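You operate a simulated robot arm through the tools that you are given. There is no shell and no other tool. Be economical: measure what you need, move in short steps, check, and stop when the job is done.

You are at the controls of a simulated robot arm. One attempt, no reset.

TASK
Wipe the ring stain off, slide the coaster over that spot and stand the bottle on it.
Fine: use the blue cloth pad and put it back. Set down upright: cloth pad, bottle. What is to be rubbed or washed off counts as gone when no trace of it is left.
Where things are to end (x, y in the base frame): cork coaster within 30 mm of [470, 130].

The check looks at the end state, three seconds after you hand in, the way a careful person would. Anything else that was tipped, shoved, dropped, spilled or broken makes it a failure. Flat cloth is picked up by pressing the open fingertips on it (5 to 10 N) and closing them slowly along it; thin cloth reads only 2 to 8 mm in the jaws.

THE ROBOT
A 6-joint arm with a two-finger parallel gripper, fixed in place. Base frame: the origin is at the foot of the arm, x ahead of it, y to its left, z up; the work surface is at about z = 780. Readings come in mm, rad, newtons and seconds.
With the tool pointing down near the work surface it reaches from about 240 to 640 mm from the base axis. Its first joint turns from -1.152 to 1.152 rad. Payload 2.7 kg.
The TCP is the grasp point between the finger pads, 23 mm short of the fingertips. In the tool frame z runs along the fingers and y along their closing line. The gripper opens to 94 mm. The fingers are 38 mm wide and 10 mm thick; the gripper's body (54 by 96 mm) begins 39 mm behind the TCP.
Orientation is that of the tool frame in the base frame, as [roll, pitch, yaw] about the fixed x, y, z axes, in that order (R = Rz(yaw) Ry(pitch) Rx(roll)). With the fingers straight down and closing along the base's y, the tool's x points along the base's -x, its y along +y and its z along -z.

THE INTERFACE
- The arm moves only by the tool jog_arm. Its argument "plan" is text: rows parted by semicolons, each of 6 numbers parted by spaces: the shift along the base's x, y, z in mm, then the turn, a rotation vector about the base's x, y, z in rad. In form: dx dy dz rx ry rz; .... A call has 1 to 20 rows; each row shifts and turns the commanded pose from where the row before left it. "jaw" is the gripper command, from -1 (shut) to 1 (fully open), values between in proportion, set as the call begins (left out, the last holds). Each row takes 0.2 s and may step no farther than 50 mm and 0.15 rad from the row before; otherwise, or with a gripper value out of range, the whole call is refused. A pose out of reach is approached as far as the arm can. The call stops where the force on the tool passes 70 N (or 10 N more than at its start, if that is more) or the arm is blocked; 0.2 s more then pass. The fingers move at their own pace (about 45 mm/s each) and stop on an object; they squeeze with about 20 N. The grip force told is the motor's: it shows also when the fingers shut on nothing. Time passes only in rows, and 0.2 s behind the last, so rows that do not move let the fingers close. The reply holds the time, the measured pose of the TCP, the force on the tool along the base axes, the opening and the grip force, in the units named above and with some noise, with the torque about the TCP (base axes, N m) and any sound that the robot's microphone picked up.
- Cameras (640 x 400 px; columns grow to the right, rows downward): "scene" is fixed at [70.2, -431.2, 1399.7]; the picture's right is [0.79, -0.61, 0.00], its down [-0.38, -0.49, -0.78] and it looks along [0.48, 0.62, -0.62] (base axes); focal length 360 px, centre (320, 200). "wrist" rides on the gripper at [86, 16, -74] in the tool frame; the picture's right is [-0.18, 0.98, 0.00], its down [-0.58, -0.11, -0.81] and it looks along [-0.79, -0.15, 0.59] (tool axes); focal length 243 px, centre (320, 200). There is no depth. A picture from a camera that has moved, and an enlarged one, comes with that camera's place and axes in the base frame and with its lens.
- grab_frame(camera): a new picture of that camera. No time passes.
- enlarge(camera, box): a new picture of the part [left, top, right, bottom] of that camera's present view, enlarged. No time passes.
- finish_job(): hands the job in; it is judged then, once.

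Go step by step. Nothing tells you positions but the pictures and the camera data: compare them with the known pose of the tool, close in by small moves and look again before you grip or let go. The budget is 120 turns and 64 pictures, counting those below and the enlarged ones. Unless the task says otherwise, let go and move clear before handing in, and close with one line.

The tools are called after "Request:" as name(argument=value, ...) on one line, values as JSON. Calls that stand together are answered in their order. jog_arm: Moves the arm, as the interface text tells. Its arguments: {"type":"object","properties":{"plan":{"type":"string"},"jaw":{"type":"number"}},"required":["plan"]} The other tools are called the same way: grab_frame (camera) takes a picture; enlarge (camera, box) takes an enlarged picture of a part of a camera's view; finish_job () hands the job in.

At the start:

```text
time: 0.0
tool_pos: [478.7, -48.5, 1020.8]
orientation: [-3.141, 0.001, 3.142]
force: [0.1, -0.2, 0.1]
ft_torque: [0.0, -0.01, 0.03]
grip_width: 94.1
grip_force: 0.2
```

scene: 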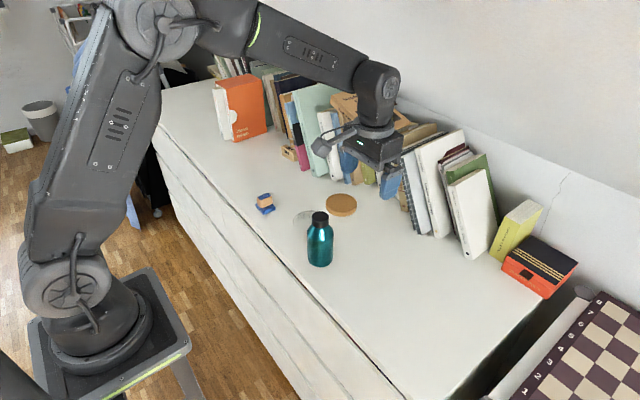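
wrist: 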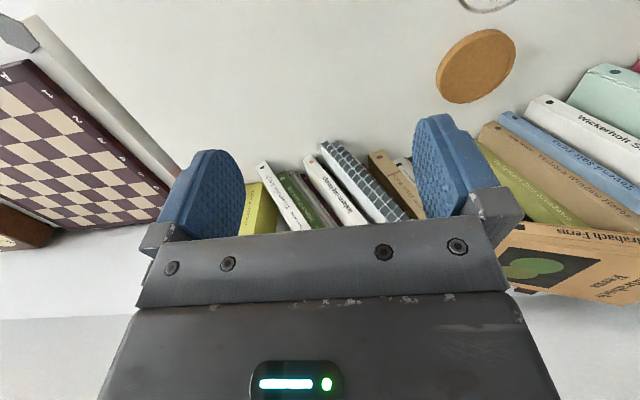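

The bottle stands near (412, 10), the coaster near (578, 131), the stain near (470, 135), and the blue pad near (413, 258). I'll look closer first.

Request:
enlarge(camera="scene", box=[240, 170, 380, 280])

Request:
enlarge(camera="scene", box=[250, 185, 290, 220])

```text
3.64 times, centred on (310, 225) of scene
camera zoom: at [70.2, -431.2, 1399.7], right [0.79, -0.61, 0.0], down [-0.38, -0.49, -0.78], along [0.48, 0.62, -0.62], focal length 1307 px, centre (356, 109)
```

zoom: 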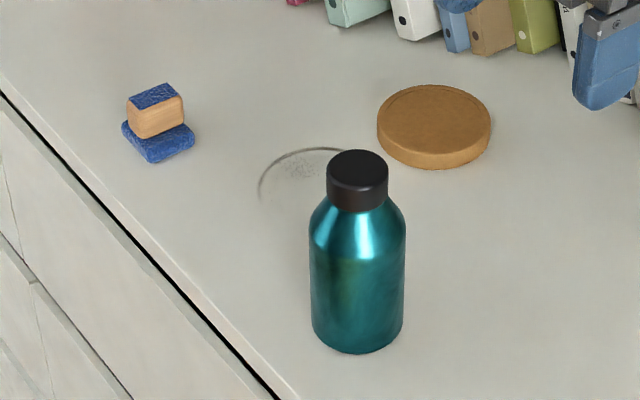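

```text
11.43 times, centred on (270, 202) of scene
camera zoom: at [70.2, -431.2, 1399.7], right [0.79, -0.61, 0.0], down [-0.38, -0.49, -0.78], along [0.48, 0.62, -0.62], focal length 4109 px, centre (891, 171)
```

zoom: 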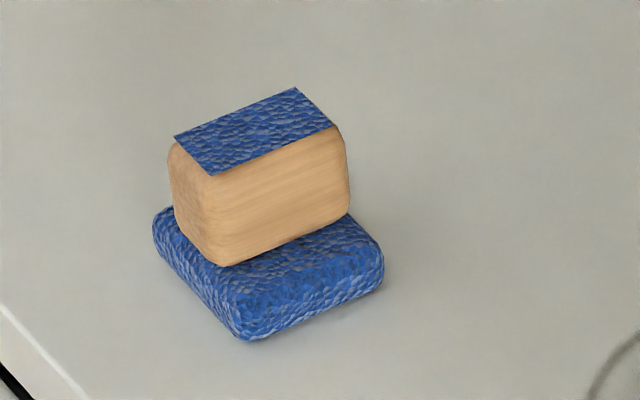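

The pad has a wooden handle, narrow along y, on a blue cloth base. I'll move back and left to view the ring with the wrist camera.

Request:
jog_arm(plan="-25 40 0 0 0 0; -25 40 0 0 0 0; -25 40 0 0 0 0; -25 40 0 0 0 0; -28 18 0 0 0 0; 0 0 0 0 0 0", jaw=1)

Request:
grab_frame(camera="wrist")

Request:
grab_frame(camera="scene")

```text
time: 1.4
tool_pos: [351.3, 130.3, 1023.4]
orientation: [-3.141, 0.002, -3.141]
force: [0.3, 0.0, 0.4]
ft_torque: [0.01, -0.02, -0.01]
grip_width: 94.0
grip_force: 0.0
```

```text
59 pictures are left
camera wrist: at [264.0, 146.7, 1096.0], right [0.18, 0.98, 0.0], down [0.58, -0.11, 0.81], along [0.79, -0.15, -0.59], focal length 243 px, centre (320, 200)
```

wrist: 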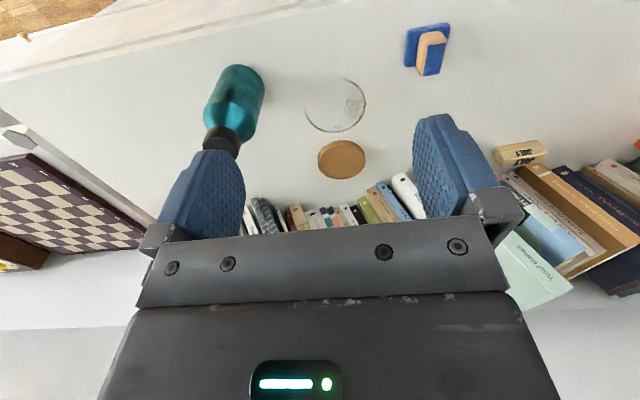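

```text
58 pictures are left
```

scene: 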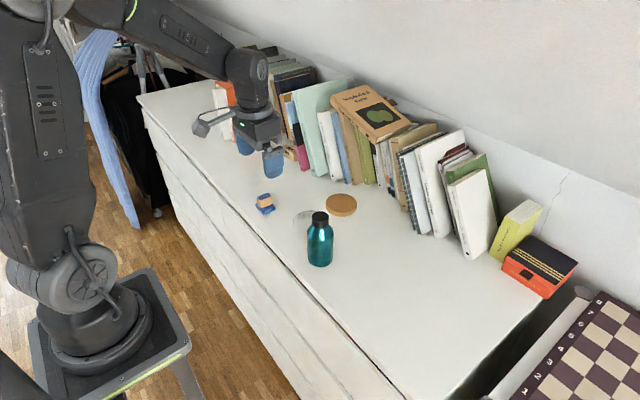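

Request:
enlarge(camera="wrist", box=[280, 50, 400, 190])

Request:
enlarge(camera="wrist", box=[390, 10, 470, 90])

```text
2.86 times, centred on (340, 120) of wrist
camera zoom: at [264.0, 146.7, 1096.0], right [0.18, 0.98, 0.0], down [0.58, -0.11, 0.81], along [0.79, -0.15, -0.59], focal length 693 px, centre (263, 429)
```

zoom: 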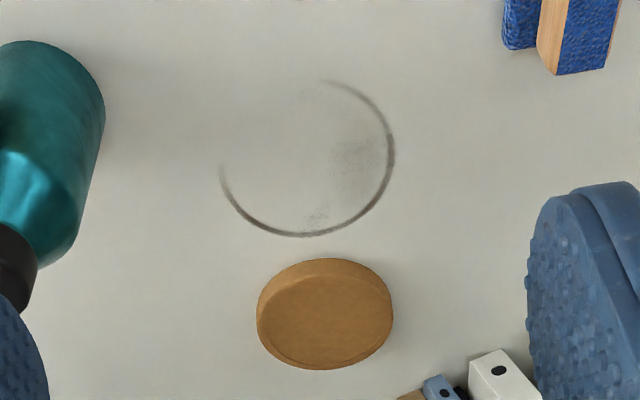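

```text
5.00 times, centred on (430, 50) of wrist
camera zoom: at [264.0, 146.7, 1096.0], right [0.18, 0.98, 0.0], down [0.58, -0.11, 0.81], along [0.79, -0.15, -0.59], focal length 1213 px, centre (-230, 950)
```

zoom: 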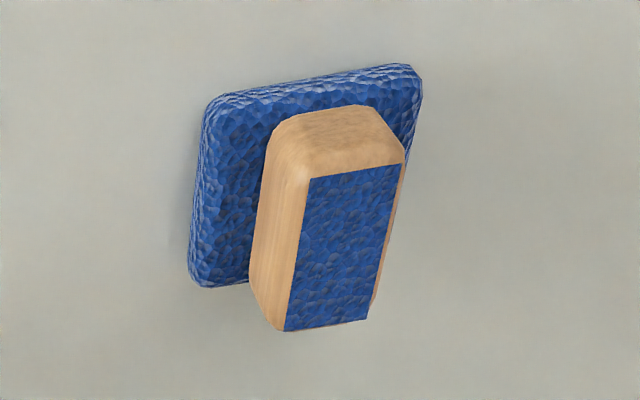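

The ring is centred at (470, 130) with radius about 43 mm, and the pad is centred near (407, 245). I'll move above the pad.

Request:
jog_arm(plan="14 29 -30 0 0 0; 14 29 -30 0 0 0; 14 29 -30 0 0 0; 14 28 -33 0 0 0; 0 0 0 0 0 0; 0 0 0 0 0 0", jaw=0.4)

Request:
grab_frame(camera="wrist")

Request:
enlarge(camera="scene", box=[220, 130, 320, 230])

```text
time: 2.8
tool_pos: [404.4, 244.7, 898.0]
orientation: [3.141, 0.002, 3.14]
force: [0.2, 1.2, -1.0]
ft_torque: [-0.03, -0.01, -0.01]
grip_width: 65.8
grip_force: 0.1
```

```text
55 pictures are left
camera wrist: at [318.1, 261.2, 971.3], right [0.18, 0.98, 0.0], down [0.58, -0.11, 0.81], along [0.79, -0.15, -0.59], focal length 243 px, centre (320, 200)
```

wrist: 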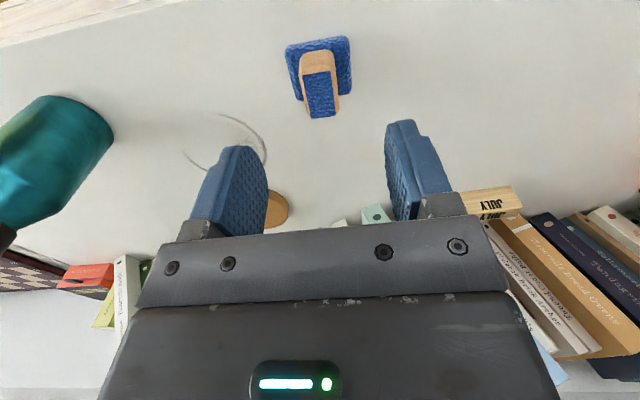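

```text
4.00 times, centred on (270, 180) of scene
camera zoom: at [70.2, -431.2, 1399.7], right [0.79, -0.61, 0.0], down [-0.38, -0.49, -0.78], along [0.48, 0.62, -0.62], focal length 1438 px, centre (520, 280)
```

zoom: 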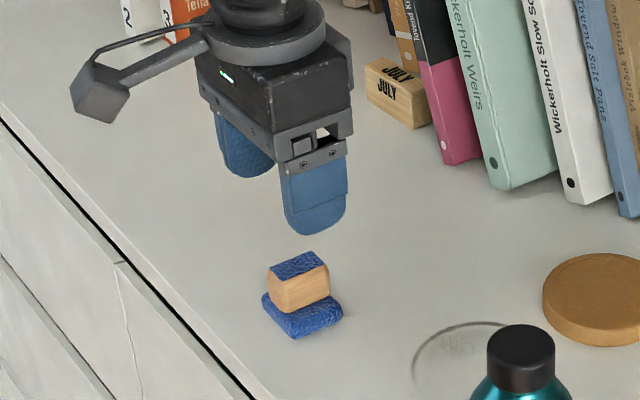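

The pad's handle centre shows at about (405, 245), right under the tool. I'll descend.

Request:
jog_arm(plan="0 0 -25 0 0 0; 0 0 -20 0 0 0; 0 0 -15 0 0 0; 0 0 -6 0 0 0; 0 0 0 0 0 0")

Request:
grab_frame(camera="wrist")

Request:
enlarge(camera="scene", box=[230, 160, 310, 230])

```text
time: 4.0
tool_pos: [405.5, 244.2, 832.8]
orientation: [-3.142, 0.0, 3.141]
force: [0.4, -0.4, -0.2]
ft_torque: [-0.03, 0.01, -0.02]
grip_width: 65.6
grip_force: 0.2
```

```text
53 pictures are left
camera wrist: at [319.1, 260.8, 905.2], right [0.18, 0.98, 0.0], down [0.58, -0.11, 0.81], along [0.79, -0.15, -0.59], focal length 243 px, centre (320, 200)
```

wrist: 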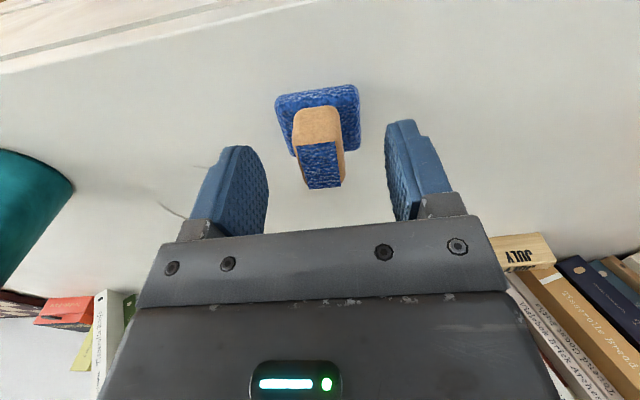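

```text
5.71 times, centred on (270, 195) of scene
camera zoom: at [70.2, -431.2, 1399.7], right [0.79, -0.61, 0.0], down [-0.38, -0.49, -0.78], along [0.48, 0.62, -0.62], focal length 2054 px, centre (606, 229)
```

zoom: 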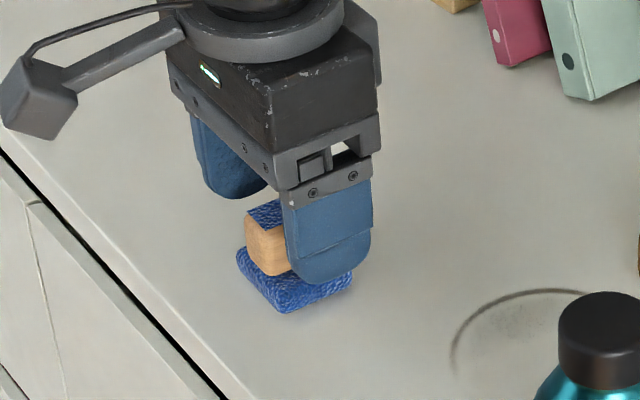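

The jaws straddle the handle, whose top is at about 820. I'll lower about 11 mm and close.

Request:
jog_arm(plan="-1 0 -6 0 0 0; 0 0 -5 0 0 0; 0 0 0 0 0 0")

Request:
jog_arm(plan="0 0 0 0 0 0; 0 0 0 0 0 0; 0 0 0 0 0 0; 0 0 0 0 0 0", jaw=-1)

Request:
grab_frame(camera="wrist")

```text
time: 4.8
tool_pos: [404.9, 244.4, 821.3]
orientation: [-3.141, 0.001, -3.141]
force: [-1.2, -0.2, 0.4]
ft_torque: [-0.03, 0.03, -0.02]
grip_width: 65.8
grip_force: 0.1
```

```text
time: 5.8
tool_pos: [404.5, 243.8, 820.8]
orientation: [-3.14, 0.002, 3.141]
force: [0.5, 0.0, -0.4]
ft_torque: [0.02, 0.03, -0.03]
grip_width: 23.5
grip_force: 20.2
```

```text
51 pictures are left
camera wrist: at [318.1, 260.9, 894.4], right [0.18, 0.98, 0.0], down [0.58, -0.11, 0.81], along [0.79, -0.15, -0.59], focal length 243 px, centre (320, 200)
```

wrist: 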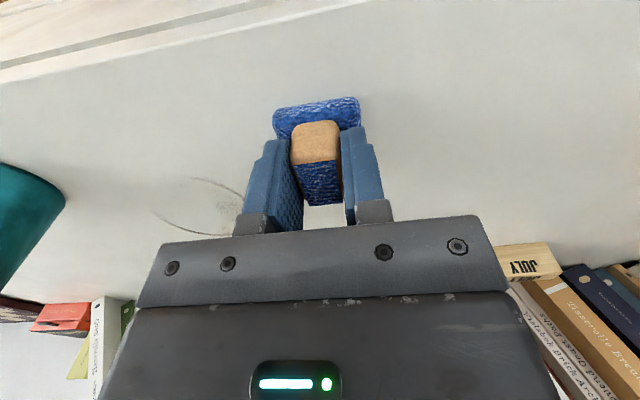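

Gripped at 23.5 mm; the pad's home is TCP (404.7, 244.2, 821). I'll lift it and carry it over the ring, then look.

Request:
jog_arm(plan="0 0 15 0 0 0; 0 0 20 0 0 0; 20 -28 0 0 0 0; 20 -28 0 0 0 0; 25 -32 0 0 0 0; 0 0 0 0 0 0")

Request:
enlarge(camera="scene", box=[240, 130, 380, 270])

```text
time: 7.2
tool_pos: [471.9, 156.5, 854.6]
orientation: [-3.14, 0.001, 3.141]
force: [-0.3, 0.8, -1.2]
ft_torque: [-0.02, -0.03, 0.02]
grip_width: 23.2
grip_force: 19.7
```

```text
2.86 times, centred on (310, 200) of scene
camera zoom: at [70.2, -431.2, 1399.7], right [0.79, -0.61, 0.0], down [-0.38, -0.49, -0.78], along [0.48, 0.62, -0.62], focal length 1027 px, centre (349, 200)
```

zoom: 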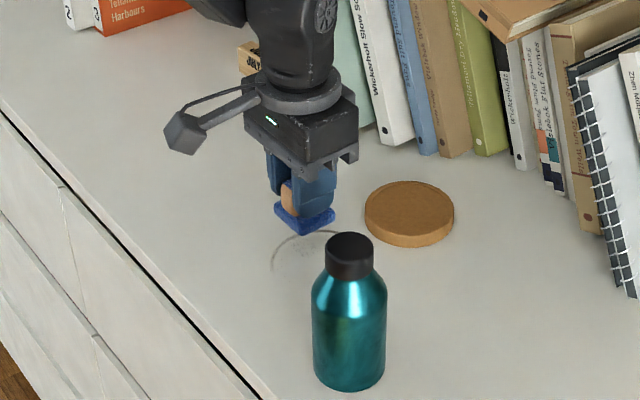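

The pad is held level above the ring. Now I'll lower it to a light press.

Request:
jog_arm(plan="0 0 -15 0 0 0; 0 0 -14 0 0 0; 0 0 -4 0 0 0; 0 0 -2 0 0 0; 0 0 0 0 0 0")

```text
time: 8.4
tool_pos: [470.9, 156.5, 821.7]
orientation: [3.141, 0.001, 3.141]
force: [1.0, -1.7, 5.6]
ft_torque: [-0.03, -0.03, 0.04]
grip_width: 23.5
grip_force: 20.1
```

Contact at about 6 N. I'll press a touch more and wipe lengthwise in lanes.

Request:
jog_arm(plan="0 0 -1 0 0 0; -15 0 0 0 0 0; -15 0 0 0 0 0; 0 -25 0 0 0 0; 0 -26 0 0 0 0; 12 0 0 0 0 0; 0 26 0 0 0 0; 0 25 0 0 0 0; 12 0 0 0 0 0; 0 -25 0 0 0 0; 0 -26 0 0 0 0; 12 0 0 0 0 0; 0 26 0 0 0 0; 0 25 0 0 0 0; 12 0 0 0 0 0; 0 -25 0 0 0 0; 0 -26 0 0 0 0; 12 0 0 0 0 0; 0 26 0 0 0 0; 0 25 0 0 0 0")

Request:
grab_frame(camera="wrist")

Request:
enlarge(camera="scene", box=[260, 170, 380, 270])

```text
time: 12.6
tool_pos: [499.2, 155.9, 820.6]
orientation: [-3.14, -0.001, -3.141]
force: [-0.4, 0.1, -0.4]
ft_torque: [-0.01, -0.01, 0.01]
grip_width: 23.4
grip_force: 20.4
```

```text
49 pictures are left
camera wrist: at [413.3, 173.4, 893.1], right [0.18, 0.98, 0.0], down [0.58, -0.11, 0.81], along [0.79, -0.15, -0.59], focal length 243 px, centre (320, 200)
```

wrist: 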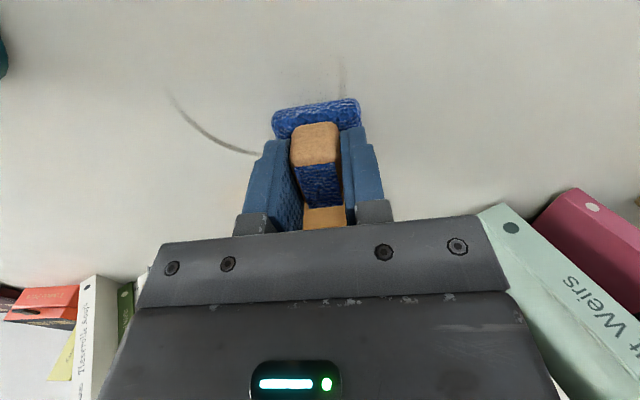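

```text
4.00 times, centred on (320, 220) of scene
camera zoom: at [70.2, -431.2, 1399.7], right [0.79, -0.61, 0.0], down [-0.38, -0.49, -0.78], along [0.48, 0.62, -0.62], focal length 1438 px, centre (320, 120)
```

zoom: 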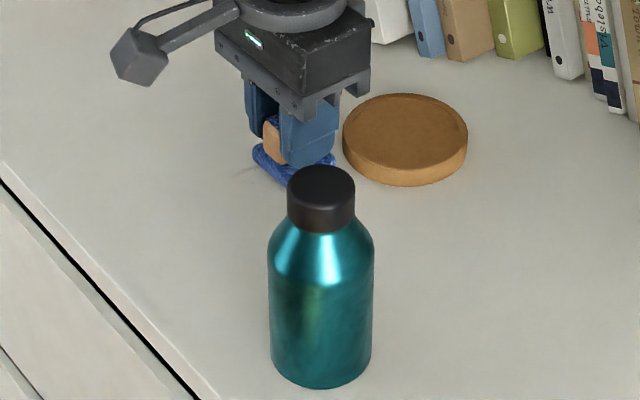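

Much of it is gone, but contact weakened as I moved outward; arcs remain near (490, 98) and (475, 172). I'll press more and measure the force.

Request:
jog_arm(plan="0 0 -2 0 0 0; 0 0 -1 0 0 0; 0 0 0 0 0 0")

```text
time: 13.4
tool_pos: [501.1, 155.6, 819.3]
orientation: [3.137, 0.004, 3.141]
force: [-4.7, 1.9, 15.9]
ft_torque: [0.05, 0.02, -0.01]
grip_width: 23.6
grip_force: 20.0
```

About 16 N; I'll ease by 0.5 mm and go back through the lanes.

Request:
jog_arm(plan="0 4 -0 0 0 0; 0 -28 0.5 0 0 0; 0 -29 0 0 0 0; 0 29 0 0 0 0; 0 -29 0 0 0 0; -12 0 0 0 0 0; 0 29 0 0 0 0; 0 28 0 0 0 0; -12 0 0 0 0 0; 0 -28 0 0 0 0; 0 -29 0 0 0 0; 0 29 0 0 0 0; 0 28 0 0 0 0; -12 0 0 0 0 0; 0 -28 0 0 0 0; 0 -29 0 0 0 0; -12 0 0 0 0 0; 0 29 0 0 0 0; 0 28 0 0 0 0; 0 0 0 0 0 0")

Request:
enlarge(camera="wrist", box=[100, 0, 400, 240])

```text
time: 17.6
tool_pos: [452.6, 161.9, 818.2]
orientation: [3.141, 0.001, 3.14]
force: [0.5, -6.2, 12.9]
ft_torque: [-0.13, -0.12, -0.04]
grip_width: 23.3
grip_force: 20.3
```

```text
1.67 times, centred on (250, 120) of wrist
camera zoom: at [365.1, 178.1, 890.6], right [0.19, 0.98, 0.0], down [0.58, -0.11, 0.81], along [0.79, -0.15, -0.59], focal length 404 px, centre (437, 333)
```

zoom: 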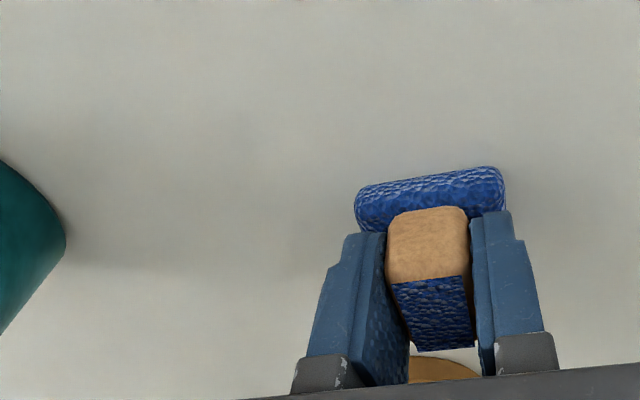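

The visible area looks clean. One more sweep over the near lane and the rest, then I'll lift and look.

Request:
jog_arm(plan="-12 0 0 0 0 0; 0 -28 0 0 0 0; 0 -29 0 0 0 0; 15 0 0 0 0 0; 15 0 0 0 0 0; 15 0 0 0 0 0; 15 0 0 0 0 0; 0 29 0 0 0 0; 0 28 0 0 0 0; -20 0 0 0 0 0; 0 -28 0 0 0 0; 0 -29 0 0 0 0; -20 0 0 0 0 0; 0 29 0 0 0 0; 0 28 0 0 0 0; 0 0 20 0 0 0; 0 0 25 0 0 0; -25 40 0 0 0 0; -26 38 0 0 0 0; 0 0 0 0 0 0")

Request:
enlarge(camera="wrist", box=[0, 0, 320, 240])

Request:
enlarge(camera="scene", box=[250, 170, 370, 270])

```text
time: 21.8
tool_pos: [408.8, 238.4, 864.5]
orientation: [-3.141, 0.0, 3.139]
force: [-0.5, 0.4, -0.2]
ft_torque: [-0.03, -0.06, 0.01]
grip_width: 23.3
grip_force: 20.7
```

```text
1.67 times, centred on (160, 120) of wrist
camera zoom: at [322.4, 255.8, 936.5], right [0.19, 0.98, 0.0], down [0.58, -0.11, 0.81], along [0.79, -0.15, -0.59], focal length 404 px, centre (587, 333)
```

zoom: 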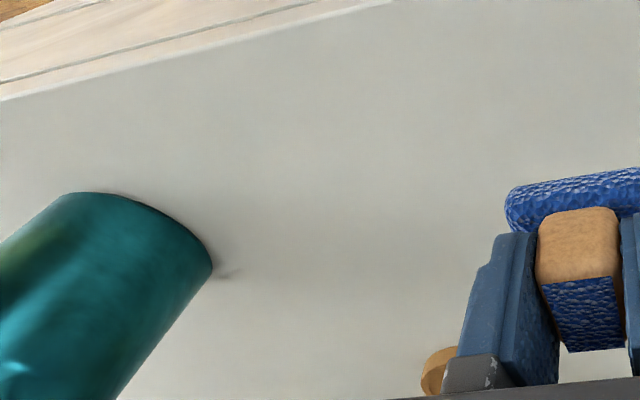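

```text
4.00 times, centred on (310, 220) of scene
camera zoom: at [70.2, -431.2, 1399.7], right [0.79, -0.61, 0.0], down [-0.38, -0.49, -0.78], along [0.48, 0.62, -0.62], focal length 1438 px, centre (360, 120)
```

zoom: 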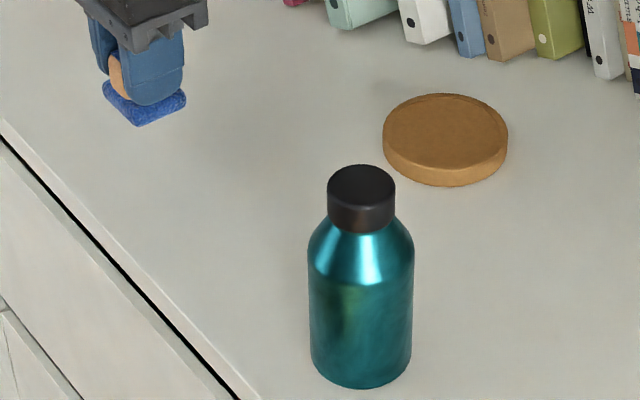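

The ring spot looks clean, but there is a faint mark near the bottle's foot (~(440, 33)). I'll enlarge it from a higher, centred viewpoint.

Request:
jog_arm(plan="-10 -25 40 0 0 0; -15 -30 40 0 0 0; -15 -30 40 0 0 0; -15 -30 30 0 0 0; 0 -10 0 0 0 0; 0 0 0 0 0 0")

Request:
enlarge(camera="wrist", box=[180, 30, 420, 190])

Request:
enlarge(camera="wrist", box=[190, 40, 290, 130])

```text
refused: row 2 steps farther than a row can; nothing moved
```

```text
2.50 times, centred on (300, 110) of wrist
camera zoom: at [322.4, 255.8, 936.5], right [0.19, 0.98, 0.0], down [0.58, -0.11, 0.81], along [0.79, -0.15, -0.59], focal length 606 px, centre (370, 425)
```

zoom: 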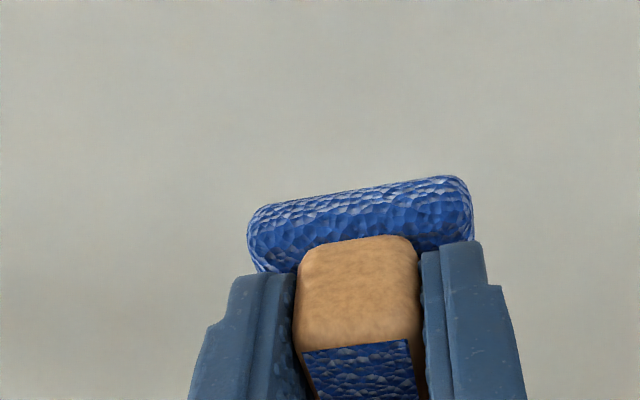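

```text
4.44 times, centred on (240, 85) of wrist
camera zoom: at [322.4, 255.8, 936.5], right [0.19, 0.98, 0.0], down [0.58, -0.11, 0.81], along [0.79, -0.15, -0.59], focal length 1078 px, centre (676, 711)
```

zoom: 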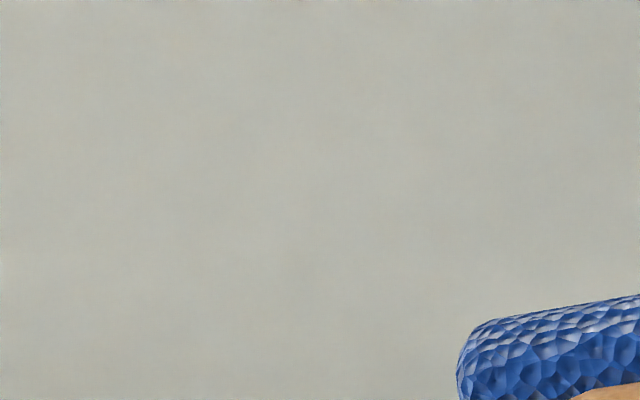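

That step was too long; I'll redo it with shorter rows.

Request:
jog_arm(plan="-9 -20 30 0 0 0; -12 -20 30 0 0 0; -12 -25 30 0 0 0; -12 -25 30 0 0 0; -12 -20 30 0 0 0; 0 0 0 0 0 0; 0 0 0 0 0 0")

Request:
enlarge(camera="wrist", box=[180, 30, 420, 190])

Request:
enlarge(camera="wrist", box=[190, 40, 310, 130])

```text
time: 23.4
tool_pos: [352.9, 128.9, 1013.8]
orientation: [-3.141, -0.001, 3.141]
force: [-0.7, -0.1, -0.8]
ft_torque: [0.0, 0.0, -0.01]
grip_width: 23.4
grip_force: 19.6
```

```text
2.50 times, centred on (300, 110) of wrist
camera zoom: at [266.7, 145.3, 1087.3], right [0.18, 0.98, 0.0], down [0.58, -0.11, 0.81], along [0.79, -0.15, -0.59], focal length 606 px, centre (370, 425)
```

zoom: 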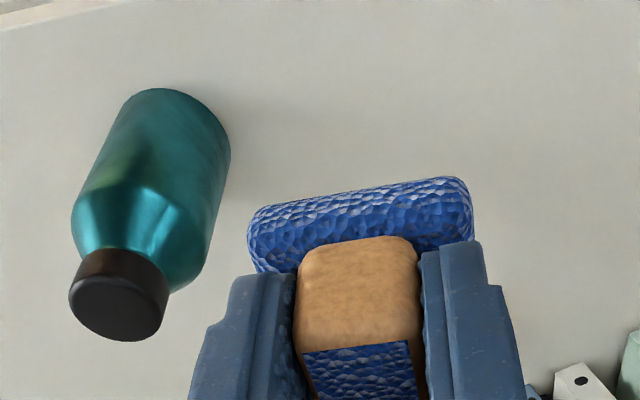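

```text
4.44 times, centred on (250, 85) of wrist
camera zoom: at [266.7, 145.3, 1087.3], right [0.18, 0.98, 0.0], down [0.58, -0.11, 0.81], along [0.79, -0.15, -0.59], focal length 1078 px, centre (631, 711)
```

zoom: 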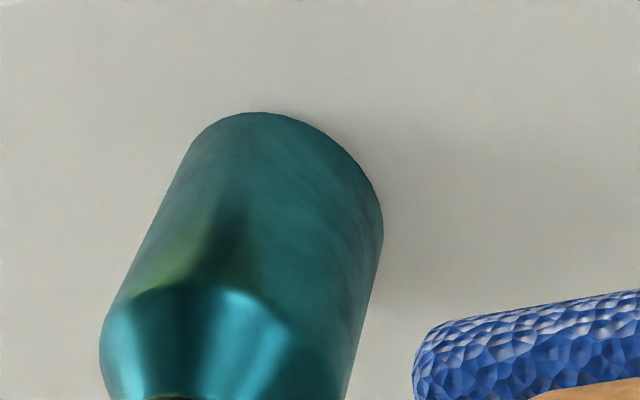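

The pad blocks the view of the spot, so I'll shift right to look past it.

Request:
jog_arm(plan="0 -40 0 0 0 0; 0 -40 0 0 0 0; 0 -30 0 0 0 0; 0 0 0 0 0 0; 0 0 0 0 0 0")

Request:
grab_frame(camera="wrist")

Request:
enlarge(camera="wrist", box=[300, 40, 520, 200])

```text
time: 24.6
tool_pos: [352.2, 19.1, 1014.1]
orientation: [3.14, 0.001, -3.141]
force: [0.7, 0.2, 0.6]
ft_torque: [-0.01, -0.03, 0.01]
grip_width: 23.4
grip_force: 20.0
```

```text
40 pictures are left
camera wrist: at [265.8, 34.7, 1086.9], right [0.18, 0.98, 0.0], down [0.58, -0.11, 0.81], along [0.79, -0.15, -0.59], focal length 243 px, centre (320, 200)
```

wrist: 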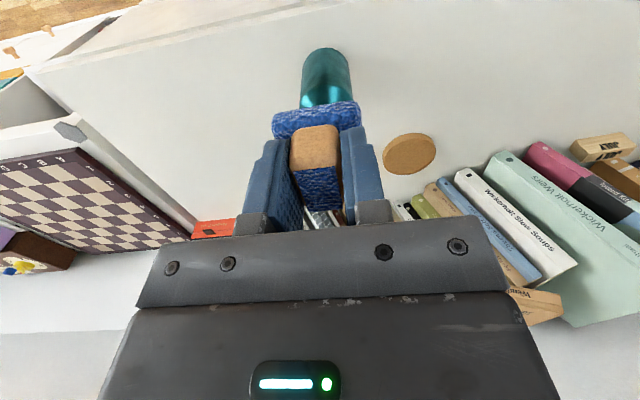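

```text
2.50 times, centred on (410, 120) of wrist
camera zoom: at [265.8, 34.7, 1086.9], right [0.18, 0.98, 0.0], down [0.58, -0.11, 0.81], along [0.79, -0.15, -0.59], focal length 606 px, centre (95, 400)
```

zoom: 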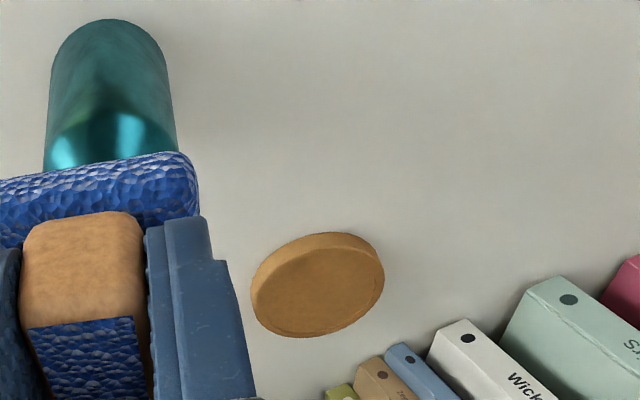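

The ring area looks spotless from here. I'll go back above the pad's home and recheck the small streak beside the bottle before setting the pad down.

Request:
jog_arm(plan="0 45 0 0 0 0; 0 45 0 0 0 0; 5 45 -10 0 0 0; 10 40 -20 0 0 0; 15 30 -30 0 0 0; 12 20 -40 0 0 0; 10 0 -45 0 0 0; 0 0 0 0 0 0; 0 0 0 0 0 0")

Request:
enlarge(camera="wrist", box=[60, 80, 240, 220])

Request:
enlarge(camera="scene", box=[300, 190, 370, 270])

```text
time: 26.6
tool_pos: [405.5, 244.6, 867.4]
orientation: [3.141, 0.0, 3.14]
force: [0.1, 0.2, 0.0]
ft_torque: [-0.01, 0.01, -0.04]
grip_width: 23.3
grip_force: 20.5
```

```text
2.86 times, centred on (150, 150) of wrist
camera zoom: at [318.9, 260.7, 940.4], right [0.18, 0.98, 0.0], down [0.58, -0.11, 0.81], along [0.79, -0.15, -0.59], focal length 693 px, centre (806, 343)
```

zoom: 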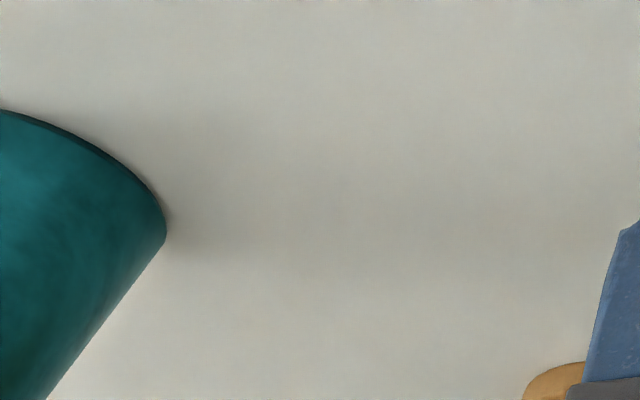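

```text
5.00 times, centred on (335, 230) of scene
camera zoom: at [70.2, -431.2, 1399.7], right [0.79, -0.61, 0.0], down [-0.38, -0.49, -0.78], along [0.48, 0.62, -0.62], focal length 1798 px, centre (245, 50)
```

zoom: 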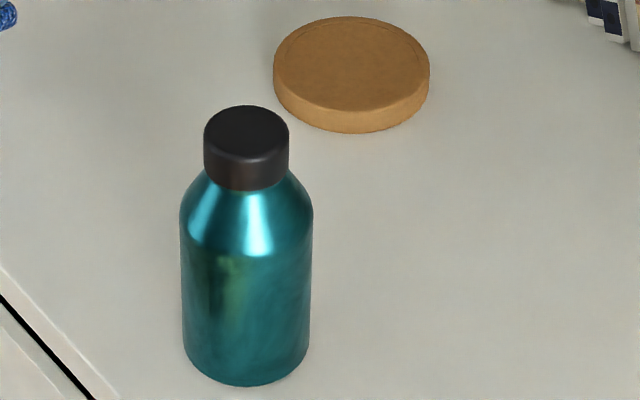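

The streak was just a shadow artefact and the surface is clean. Setting the pad down at home.

Request:
jog_arm(plan="0 0 -20 0 0 0; 0 0 -15 0 0 0; 0 0 -8 0 0 0; 0 0 -2 0 0 0; 0 0 -1 0 0 0; 0 0 0 0 0 0")

```text
time: 28.0
tool_pos: [405.0, 243.8, 822.1]
orientation: [3.141, 0.001, 3.141]
force: [0.9, -0.2, -0.8]
ft_torque: [0.0, 0.04, -0.03]
grip_width: 23.1
grip_force: 19.6
```

Request:
jog_arm(plan="0 0 -1 0 0 0; 0 0 -1 0 0 0; 0 0 -0.5 0 0 0; 0 0 0 0 0 0")

```text
time: 29.0
tool_pos: [403.5, 242.9, 818.6]
orientation: [-3.14, 0.0, -3.14]
force: [0.1, 0.3, 0.1]
ft_torque: [-0.01, -0.02, 0.0]
grip_width: 23.4
grip_force: 20.0
```

No contact yet; I'll lower slightly more.

Request:
jog_arm(plan="0 0 -0.7 0 0 0; 0 0 0 0 0 0")

```text
time: 29.6
tool_pos: [405.6, 243.3, 819.6]
orientation: [-3.141, -0.001, -3.141]
force: [-0.1, 0.2, -0.2]
ft_torque: [0.01, 0.02, 0.03]
grip_width: 23.3
grip_force: 19.8
```

Request:
jog_arm(plan="0 0 -0.8 0 0 0; 0 0 -0.5 0 0 0; 0 0 0 0 0 0")

```text
time: 30.4
tool_pos: [404.8, 243.7, 816.5]
orientation: [-3.142, 0.0, 3.141]
force: [-1.5, -1.1, 6.4]
ft_torque: [-0.03, -0.04, 0.0]
grip_width: 23.1
grip_force: 20.0
```

Contact at about 6 N. I'll open and lift.

Request:
jog_arm(plan="0 0 0.5 0 0 0; 0 0 0 0 0 0; 0 0 0 0 0 0; 0 0 0 0 0 0", jaw=0.3)

Request:
jog_arm(plan="0 0 10 0 0 0; 0 0 30 0 0 0; 0 0 40 0 0 0; 0 0 20 0 0 0; 0 0 0 0 0 0")

Request:
grab_frame(camera="wrist")

Request:
enlarge(camera="scene", box=[240, 170, 380, 280])

```text
time: 31.4
tool_pos: [405.7, 243.7, 816.4]
orientation: [3.141, -0.001, 3.141]
force: [-0.7, 0.1, -0.5]
ft_torque: [0.03, -0.03, 0.01]
grip_width: 60.9
grip_force: 0.1
```

```text
time: 32.6
tool_pos: [403.7, 242.5, 919.4]
orientation: [-3.142, 0.001, 3.14]
force: [-0.2, -0.8, -1.1]
ft_torque: [0.03, -0.02, 0.0]
grip_width: 61.0
grip_force: 0.1
```

```text
36 pictures are left
camera wrist: at [317.4, 259.7, 992.2], right [0.18, 0.98, 0.0], down [0.58, -0.11, 0.81], along [0.79, -0.15, -0.59], focal length 243 px, centre (320, 200)
```

wrist: 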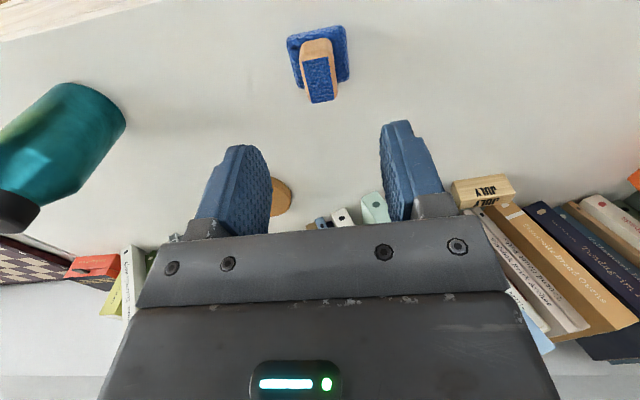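

```text
3.64 times, centred on (310, 225) of scene
camera zoom: at [70.2, -431.2, 1399.7], right [0.79, -0.61, 0.0], down [-0.38, -0.49, -0.78], along [0.48, 0.62, -0.62], focal length 1307 px, centre (356, 109)
```

zoom: 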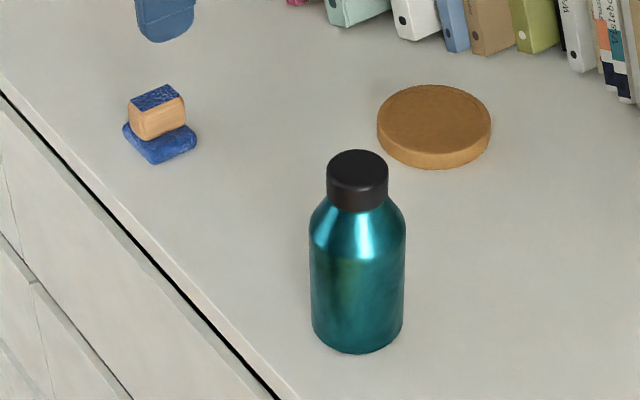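

The pad is back and upright, and no stain is left. Next I'll go above the coaster (about (577, 130), 84 mm across) with the jaws fully open, and measure.

Request:
jog_arm(plan="30 -28 0 0 0 0; 30 -28 0 0 0 0; 30 -28 0 0 0 0; 30 -28 0 0 0 0; 30 0 0 0 0 0; 23 0 0 0 0 0; 0 0 -30 0 0 0; 0 0 0 0 0 0; 0 0 0 0 0 0", jaw=1)

Request:
grab_frame(camera="wrist")

Request:
enlarge(camera="scene", box=[280, 120, 420, 240])

```text
time: 34.6
tool_pos: [575.6, 131.8, 886.3]
orientation: [-3.141, -0.001, -3.142]
force: [0.2, -0.3, -0.5]
ft_torque: [-0.01, 0.05, -0.01]
grip_width: 94.0
grip_force: 0.2
```

```text
34 pictures are left
camera wrist: at [489.9, 148.5, 958.9], right [0.18, 0.98, 0.0], down [0.58, -0.11, 0.81], along [0.79, -0.15, -0.59], focal length 243 px, centre (320, 200)
```

wrist: 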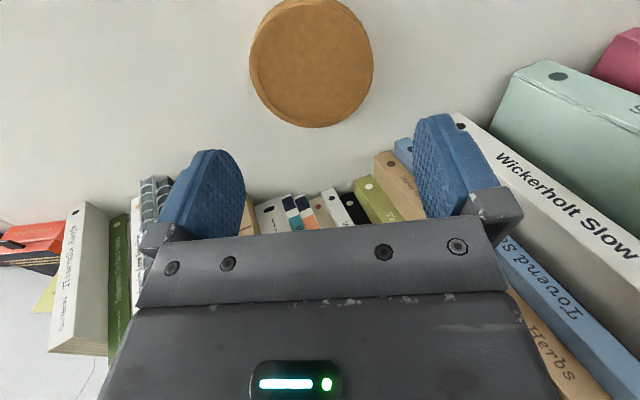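

```text
3.33 times, centred on (350, 180) of scene
camera zoom: at [70.2, -431.2, 1399.7], right [0.79, -0.61, 0.0], down [-0.38, -0.49, -0.78], along [0.48, 0.62, -0.62], focal length 1198 px, centre (220, 267)
```

zoom: 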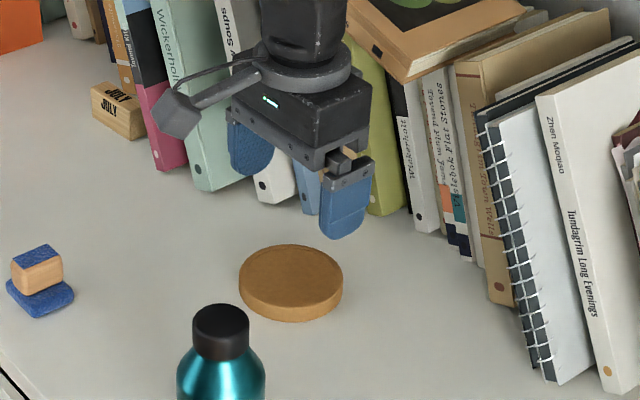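

The coaster centre comes out at about (573, 128), 83 mm across. I'll shift by −4 mm in y, descend to just above it and recheck.

Request:
jog_arm(plan="-3 -4 0 0 0 0; 0 0 -25 0 0 0; 0 0 -25 0 0 0; 0 0 0 0 0 0; 0 0 0 0 0 0")

Request:
grab_frame(camera="wrist")

Request:
enlarge(camera="scene", box=[300, 140, 400, 230])

```text
time: 35.8
tool_pos: [573.7, 126.7, 837.1]
orientation: [-3.142, 0.0, 3.14]
force: [0.6, -0.2, 0.0]
ft_torque: [0.01, 0.0, 0.01]
grip_width: 94.0
grip_force: 0.0
```

```text
32 pictures are left
camera wrist: at [487.0, 143.8, 909.7], right [0.18, 0.98, 0.0], down [0.58, -0.11, 0.81], along [0.79, -0.15, -0.59], focal length 243 px, centre (320, 200)
```

wrist: 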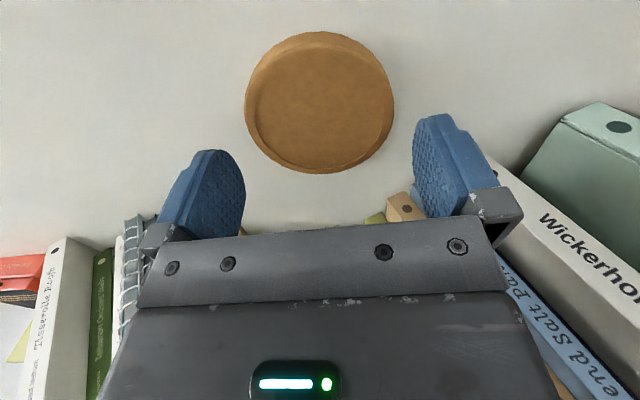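

```text
4.44 times, centred on (350, 185) of scene
camera zoom: at [70.2, -431.2, 1399.7], right [0.79, -0.61, 0.0], down [-0.38, -0.49, -0.78], along [0.48, 0.62, -0.62], focal length 1598 px, centre (187, 267)
```

zoom: 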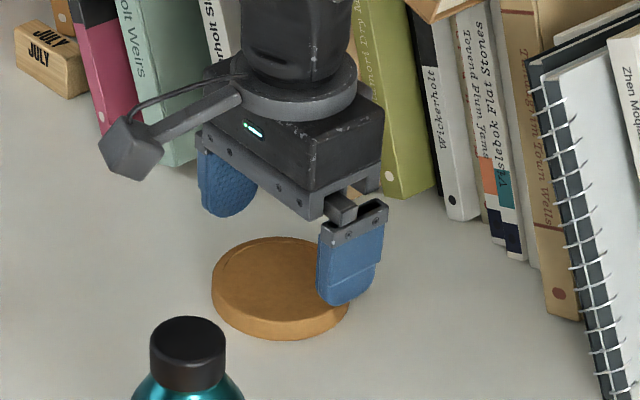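

Coaster centre is about (571, 128.5), well inside the jaws. I'll go down around it.

Request:
jog_arm(plan="-2 1 -10 0 0 0; 0 0 -10 0 0 0; 0 0 -6 0 0 0; 0 0 -3 0 0 0; 0 0 0 0 0 0")

Request:
grab_frame(camera="wrist")

```text
time: 37.0
tool_pos: [573.0, 128.4, 808.4]
orientation: [3.141, -0.001, -3.141]
force: [0.2, -0.8, 0.4]
ft_torque: [0.0, -0.01, -0.01]
grip_width: 94.1
grip_force: 0.0
```

```text
30 pictures are left
camera wrist: at [485.7, 144.9, 881.5], right [0.18, 0.98, 0.0], down [0.58, -0.11, 0.81], along [0.79, -0.15, -0.59], focal length 243 px, centre (320, 200)
```

wrist: 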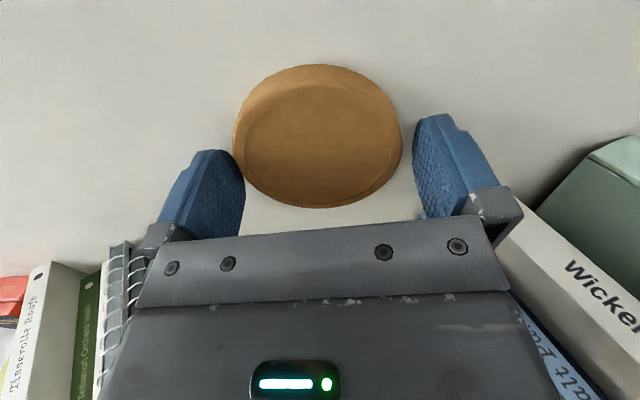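

The fingers are on either side of the coaster without contact; closing.

Request:
jog_arm(plan="0 0 0 0 0 0; 0 0 0 0 0 0; 0 0 0 0 0 0", jaw=-1)

```text
time: 37.8
tool_pos: [572.8, 129.4, 808.9]
orientation: [3.14, 0.001, 3.141]
force: [0.5, -0.3, 0.4]
ft_torque: [-0.01, 0.02, 0.02]
grip_width: 82.2
grip_force: 20.3
```

Gripped at 82 mm. Sliding it 102 mm toward the base.

Request:
jog_arm(plan="-15 0 0 0 0 0; -15 0 0 0 0 0; -15 0 0 0 0 0; -15 0 0 0 0 0; -15 0 0 0 0 0; -15 0 0 0 0 0; -12 0 0 0 0 0; 0 1 0 0 0 0; 0 0 0 0 0 0")

Request:
enlarge(camera="scene", box=[240, 150, 380, 270])

```text
time: 39.8
tool_pos: [470.5, 129.4, 809.0]
orientation: [-3.141, 0.0, 3.141]
force: [-0.1, -0.2, 0.6]
ft_torque: [-0.01, -0.01, 0.02]
grip_width: 82.5
grip_force: 20.1
```

```text
3.33 times, centred on (310, 210) of scene
camera zoom: at [70.2, -431.2, 1399.7], right [0.79, -0.61, 0.0], down [-0.38, -0.49, -0.78], along [0.48, 0.62, -0.62], focal length 1198 px, centre (353, 167)
```

zoom: 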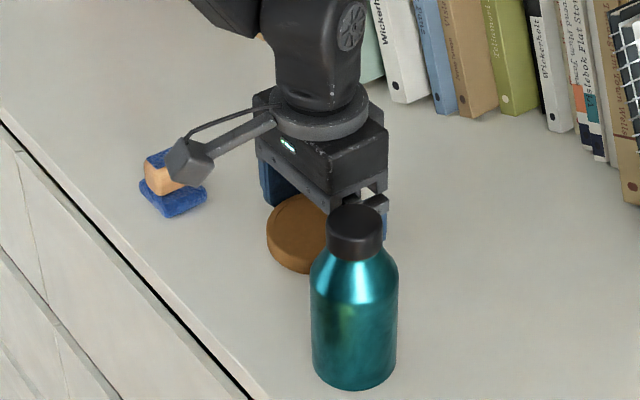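

The coaster sits at about (470, 130). I'll release it, rise well above bottle height, and look.

Request:
jog_arm(plan="0 0 0 0 0 0; 0 0 0 0 0 0; 0 0 0 0 0 0", jaw=1)

Request:
jog_arm(plan="0 0 15 0 0 0; 0 0 40 0 0 0; 0 0 45 0 0 0; 0 0 45 0 0 0; 0 0 45 0 0 0; -25 0 20 0 0 0; -40 -10 0 0 0 0; -40 -30 0 0 0 0; -15 -30 0 0 0 0; 0 0 0 0 0 0; 0 0 0 0 0 0", jaw=1)

Request:
grab_frame(camera="wrist")

Request:
enlarge(camera="scene", box=[240, 150, 380, 280])

```text
time: 40.6
tool_pos: [471.6, 129.2, 808.5]
orientation: [-3.14, -0.001, -3.14]
force: [0.3, -0.1, 0.1]
ft_torque: [0.01, -0.02, -0.02]
grip_width: 94.0
grip_force: 0.1
```

```text
time: 43.0
tool_pos: [352.3, 59.2, 1016.3]
orientation: [-3.14, -0.001, 3.139]
force: [0.0, -1.5, -0.1]
ft_torque: [-0.02, -0.01, 0.02]
grip_width: 93.9
grip_force: 0.1
```

```text
28 pictures are left
camera wrist: at [264.7, 76.1, 1091.2], right [0.18, 0.98, 0.0], down [0.58, -0.11, 0.81], along [0.79, -0.15, -0.59], focal length 243 px, centre (320, 200)
```

wrist: 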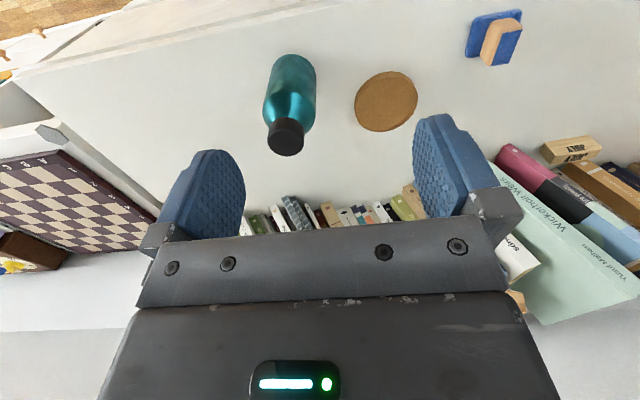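

```text
3.08 times, centred on (310, 215) of scene
camera zoom: at [70.2, -431.2, 1399.7], right [0.79, -0.61, 0.0], down [-0.38, -0.49, -0.78], along [0.48, 0.62, -0.62], focal length 1106 px, centre (351, 154)
```

zoom: 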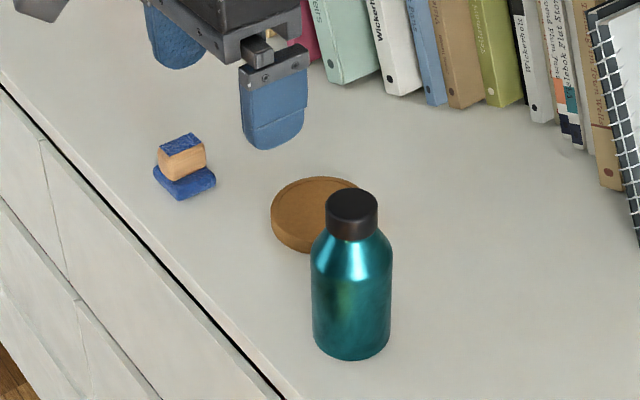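

The coaster is around (467, 129). The bottle cap is about (411, 16) with its top near z 913. I'll move above it at a safe height.

Request:
jog_arm(plan="20 -22 0 0 0 0; 20 -21 0 0 0 0; 18 0 -20 0 0 0; 0 0 -20 0 0 0; 0 0 -11 0 0 0; 0 0 0 0 0 0; 0 0 0 0 0 0", jaw=0.5)

Request:
grab_frame(camera="wrist")

Request:
enlarge(camera="scene", box=[260, 160, 380, 280])

```text
time: 44.6
tool_pos: [409.0, 16.6, 966.0]
orientation: [3.14, 0.0, 3.14]
force: [-1.0, 0.3, 0.2]
ft_torque: [0.01, 0.0, -0.04]
grip_width: 70.4
grip_force: 0.1
```

```text
26 pictures are left
camera wrist: at [321.8, 34.0, 1039.8], right [0.18, 0.98, 0.0], down [0.58, -0.11, 0.81], along [0.79, -0.15, -0.59], focal length 243 px, centre (320, 200)
```

wrist: 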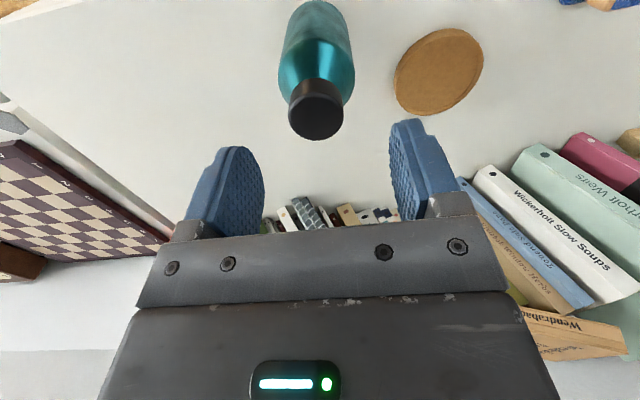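

```text
3.33 times, centred on (320, 220) of scene
camera zoom: at [70.2, -431.2, 1399.7], right [0.79, -0.61, 0.0], down [-0.38, -0.49, -0.78], along [0.48, 0.62, -0.62], focal length 1198 px, centre (320, 133)
```

zoom: 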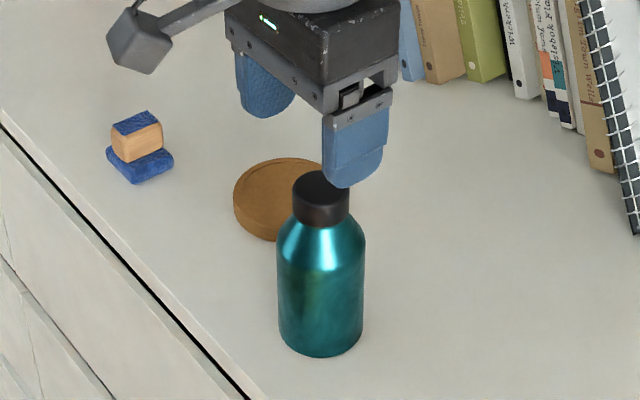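

The cap is about (406, 16) with its top near z 911. I'll descend partly and look again.

Request:
jog_arm(plan="-2 0 -15 0 0 0; 0 0 -15 0 0 0; 0 0 -10 0 0 0; 0 0 0 0 0 0")

Request:
grab_frame(camera="wrist")

Request:
enlarge(camera="scene", box=[270, 170, 370, 270])

```text
time: 45.6
tool_pos: [406.7, 16.3, 927.3]
orientation: [-3.141, -0.001, -3.141]
force: [0.6, -0.5, -0.3]
ft_torque: [0.0, 0.04, -0.02]
grip_width: 70.3
grip_force: 0.1
```

```text
24 pictures are left
camera wrist: at [320.1, 32.5, 1000.2], right [0.18, 0.98, 0.0], down [0.58, -0.11, 0.81], along [0.79, -0.15, -0.59], focal length 243 px, centre (320, 200)
```

wrist: 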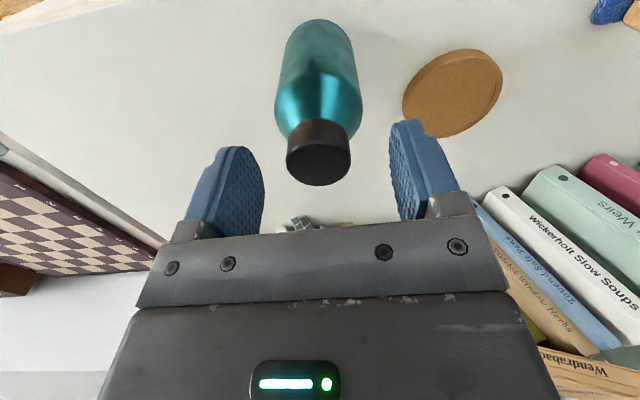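

```text
4.00 times, centred on (320, 220) of scene
camera zoom: at [70.2, -431.2, 1399.7], right [0.79, -0.61, 0.0], down [-0.38, -0.49, -0.78], along [0.48, 0.62, -0.62], focal length 1438 px, centre (320, 120)
```

zoom: 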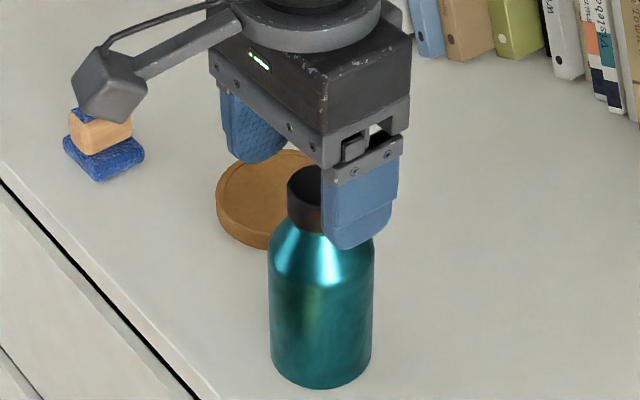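

The cap lies between the fingers. I'll lower another 17 mm so the tips stay above the shoulder, then close.

Request:
jog_arm(plan="-1 -1 -10 0 0 0; 0 0 -7 0 0 0; 0 0 0 0 0 0")

Request:
grab_frame(camera="wrist")

Request:
enlarge(camera="scene", box=[270, 170, 370, 270])

```text
time: 46.4
tool_pos: [407.2, 14.5, 910.7]
orientation: [-3.141, 0.0, 3.141]
force: [0.2, -0.6, 0.7]
ft_torque: [0.01, -0.02, 0.02]
grip_width: 70.2
grip_force: 0.1
```

```text
22 pictures are left
camera wrist: at [319.5, 31.4, 984.3], right [0.18, 0.98, 0.0], down [0.58, -0.11, 0.81], along [0.79, -0.15, -0.59], focal length 243 px, centre (320, 200)
```

wrist: 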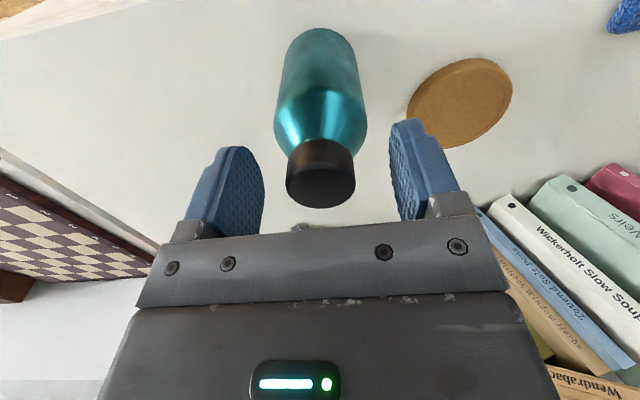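

```text
4.00 times, centred on (320, 220) of scene
camera zoom: at [70.2, -431.2, 1399.7], right [0.79, -0.61, 0.0], down [-0.38, -0.49, -0.78], along [0.48, 0.62, -0.62], focal length 1438 px, centre (320, 120)
```

zoom: 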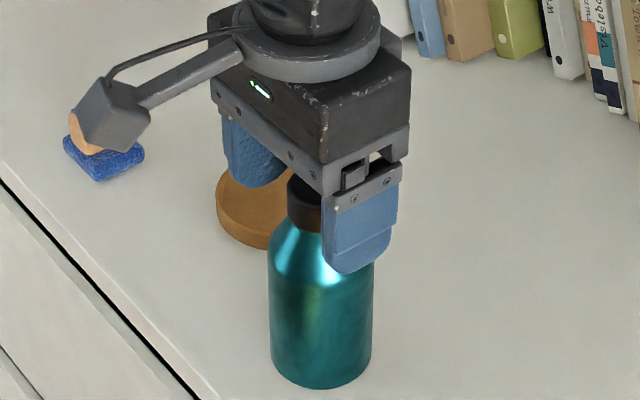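

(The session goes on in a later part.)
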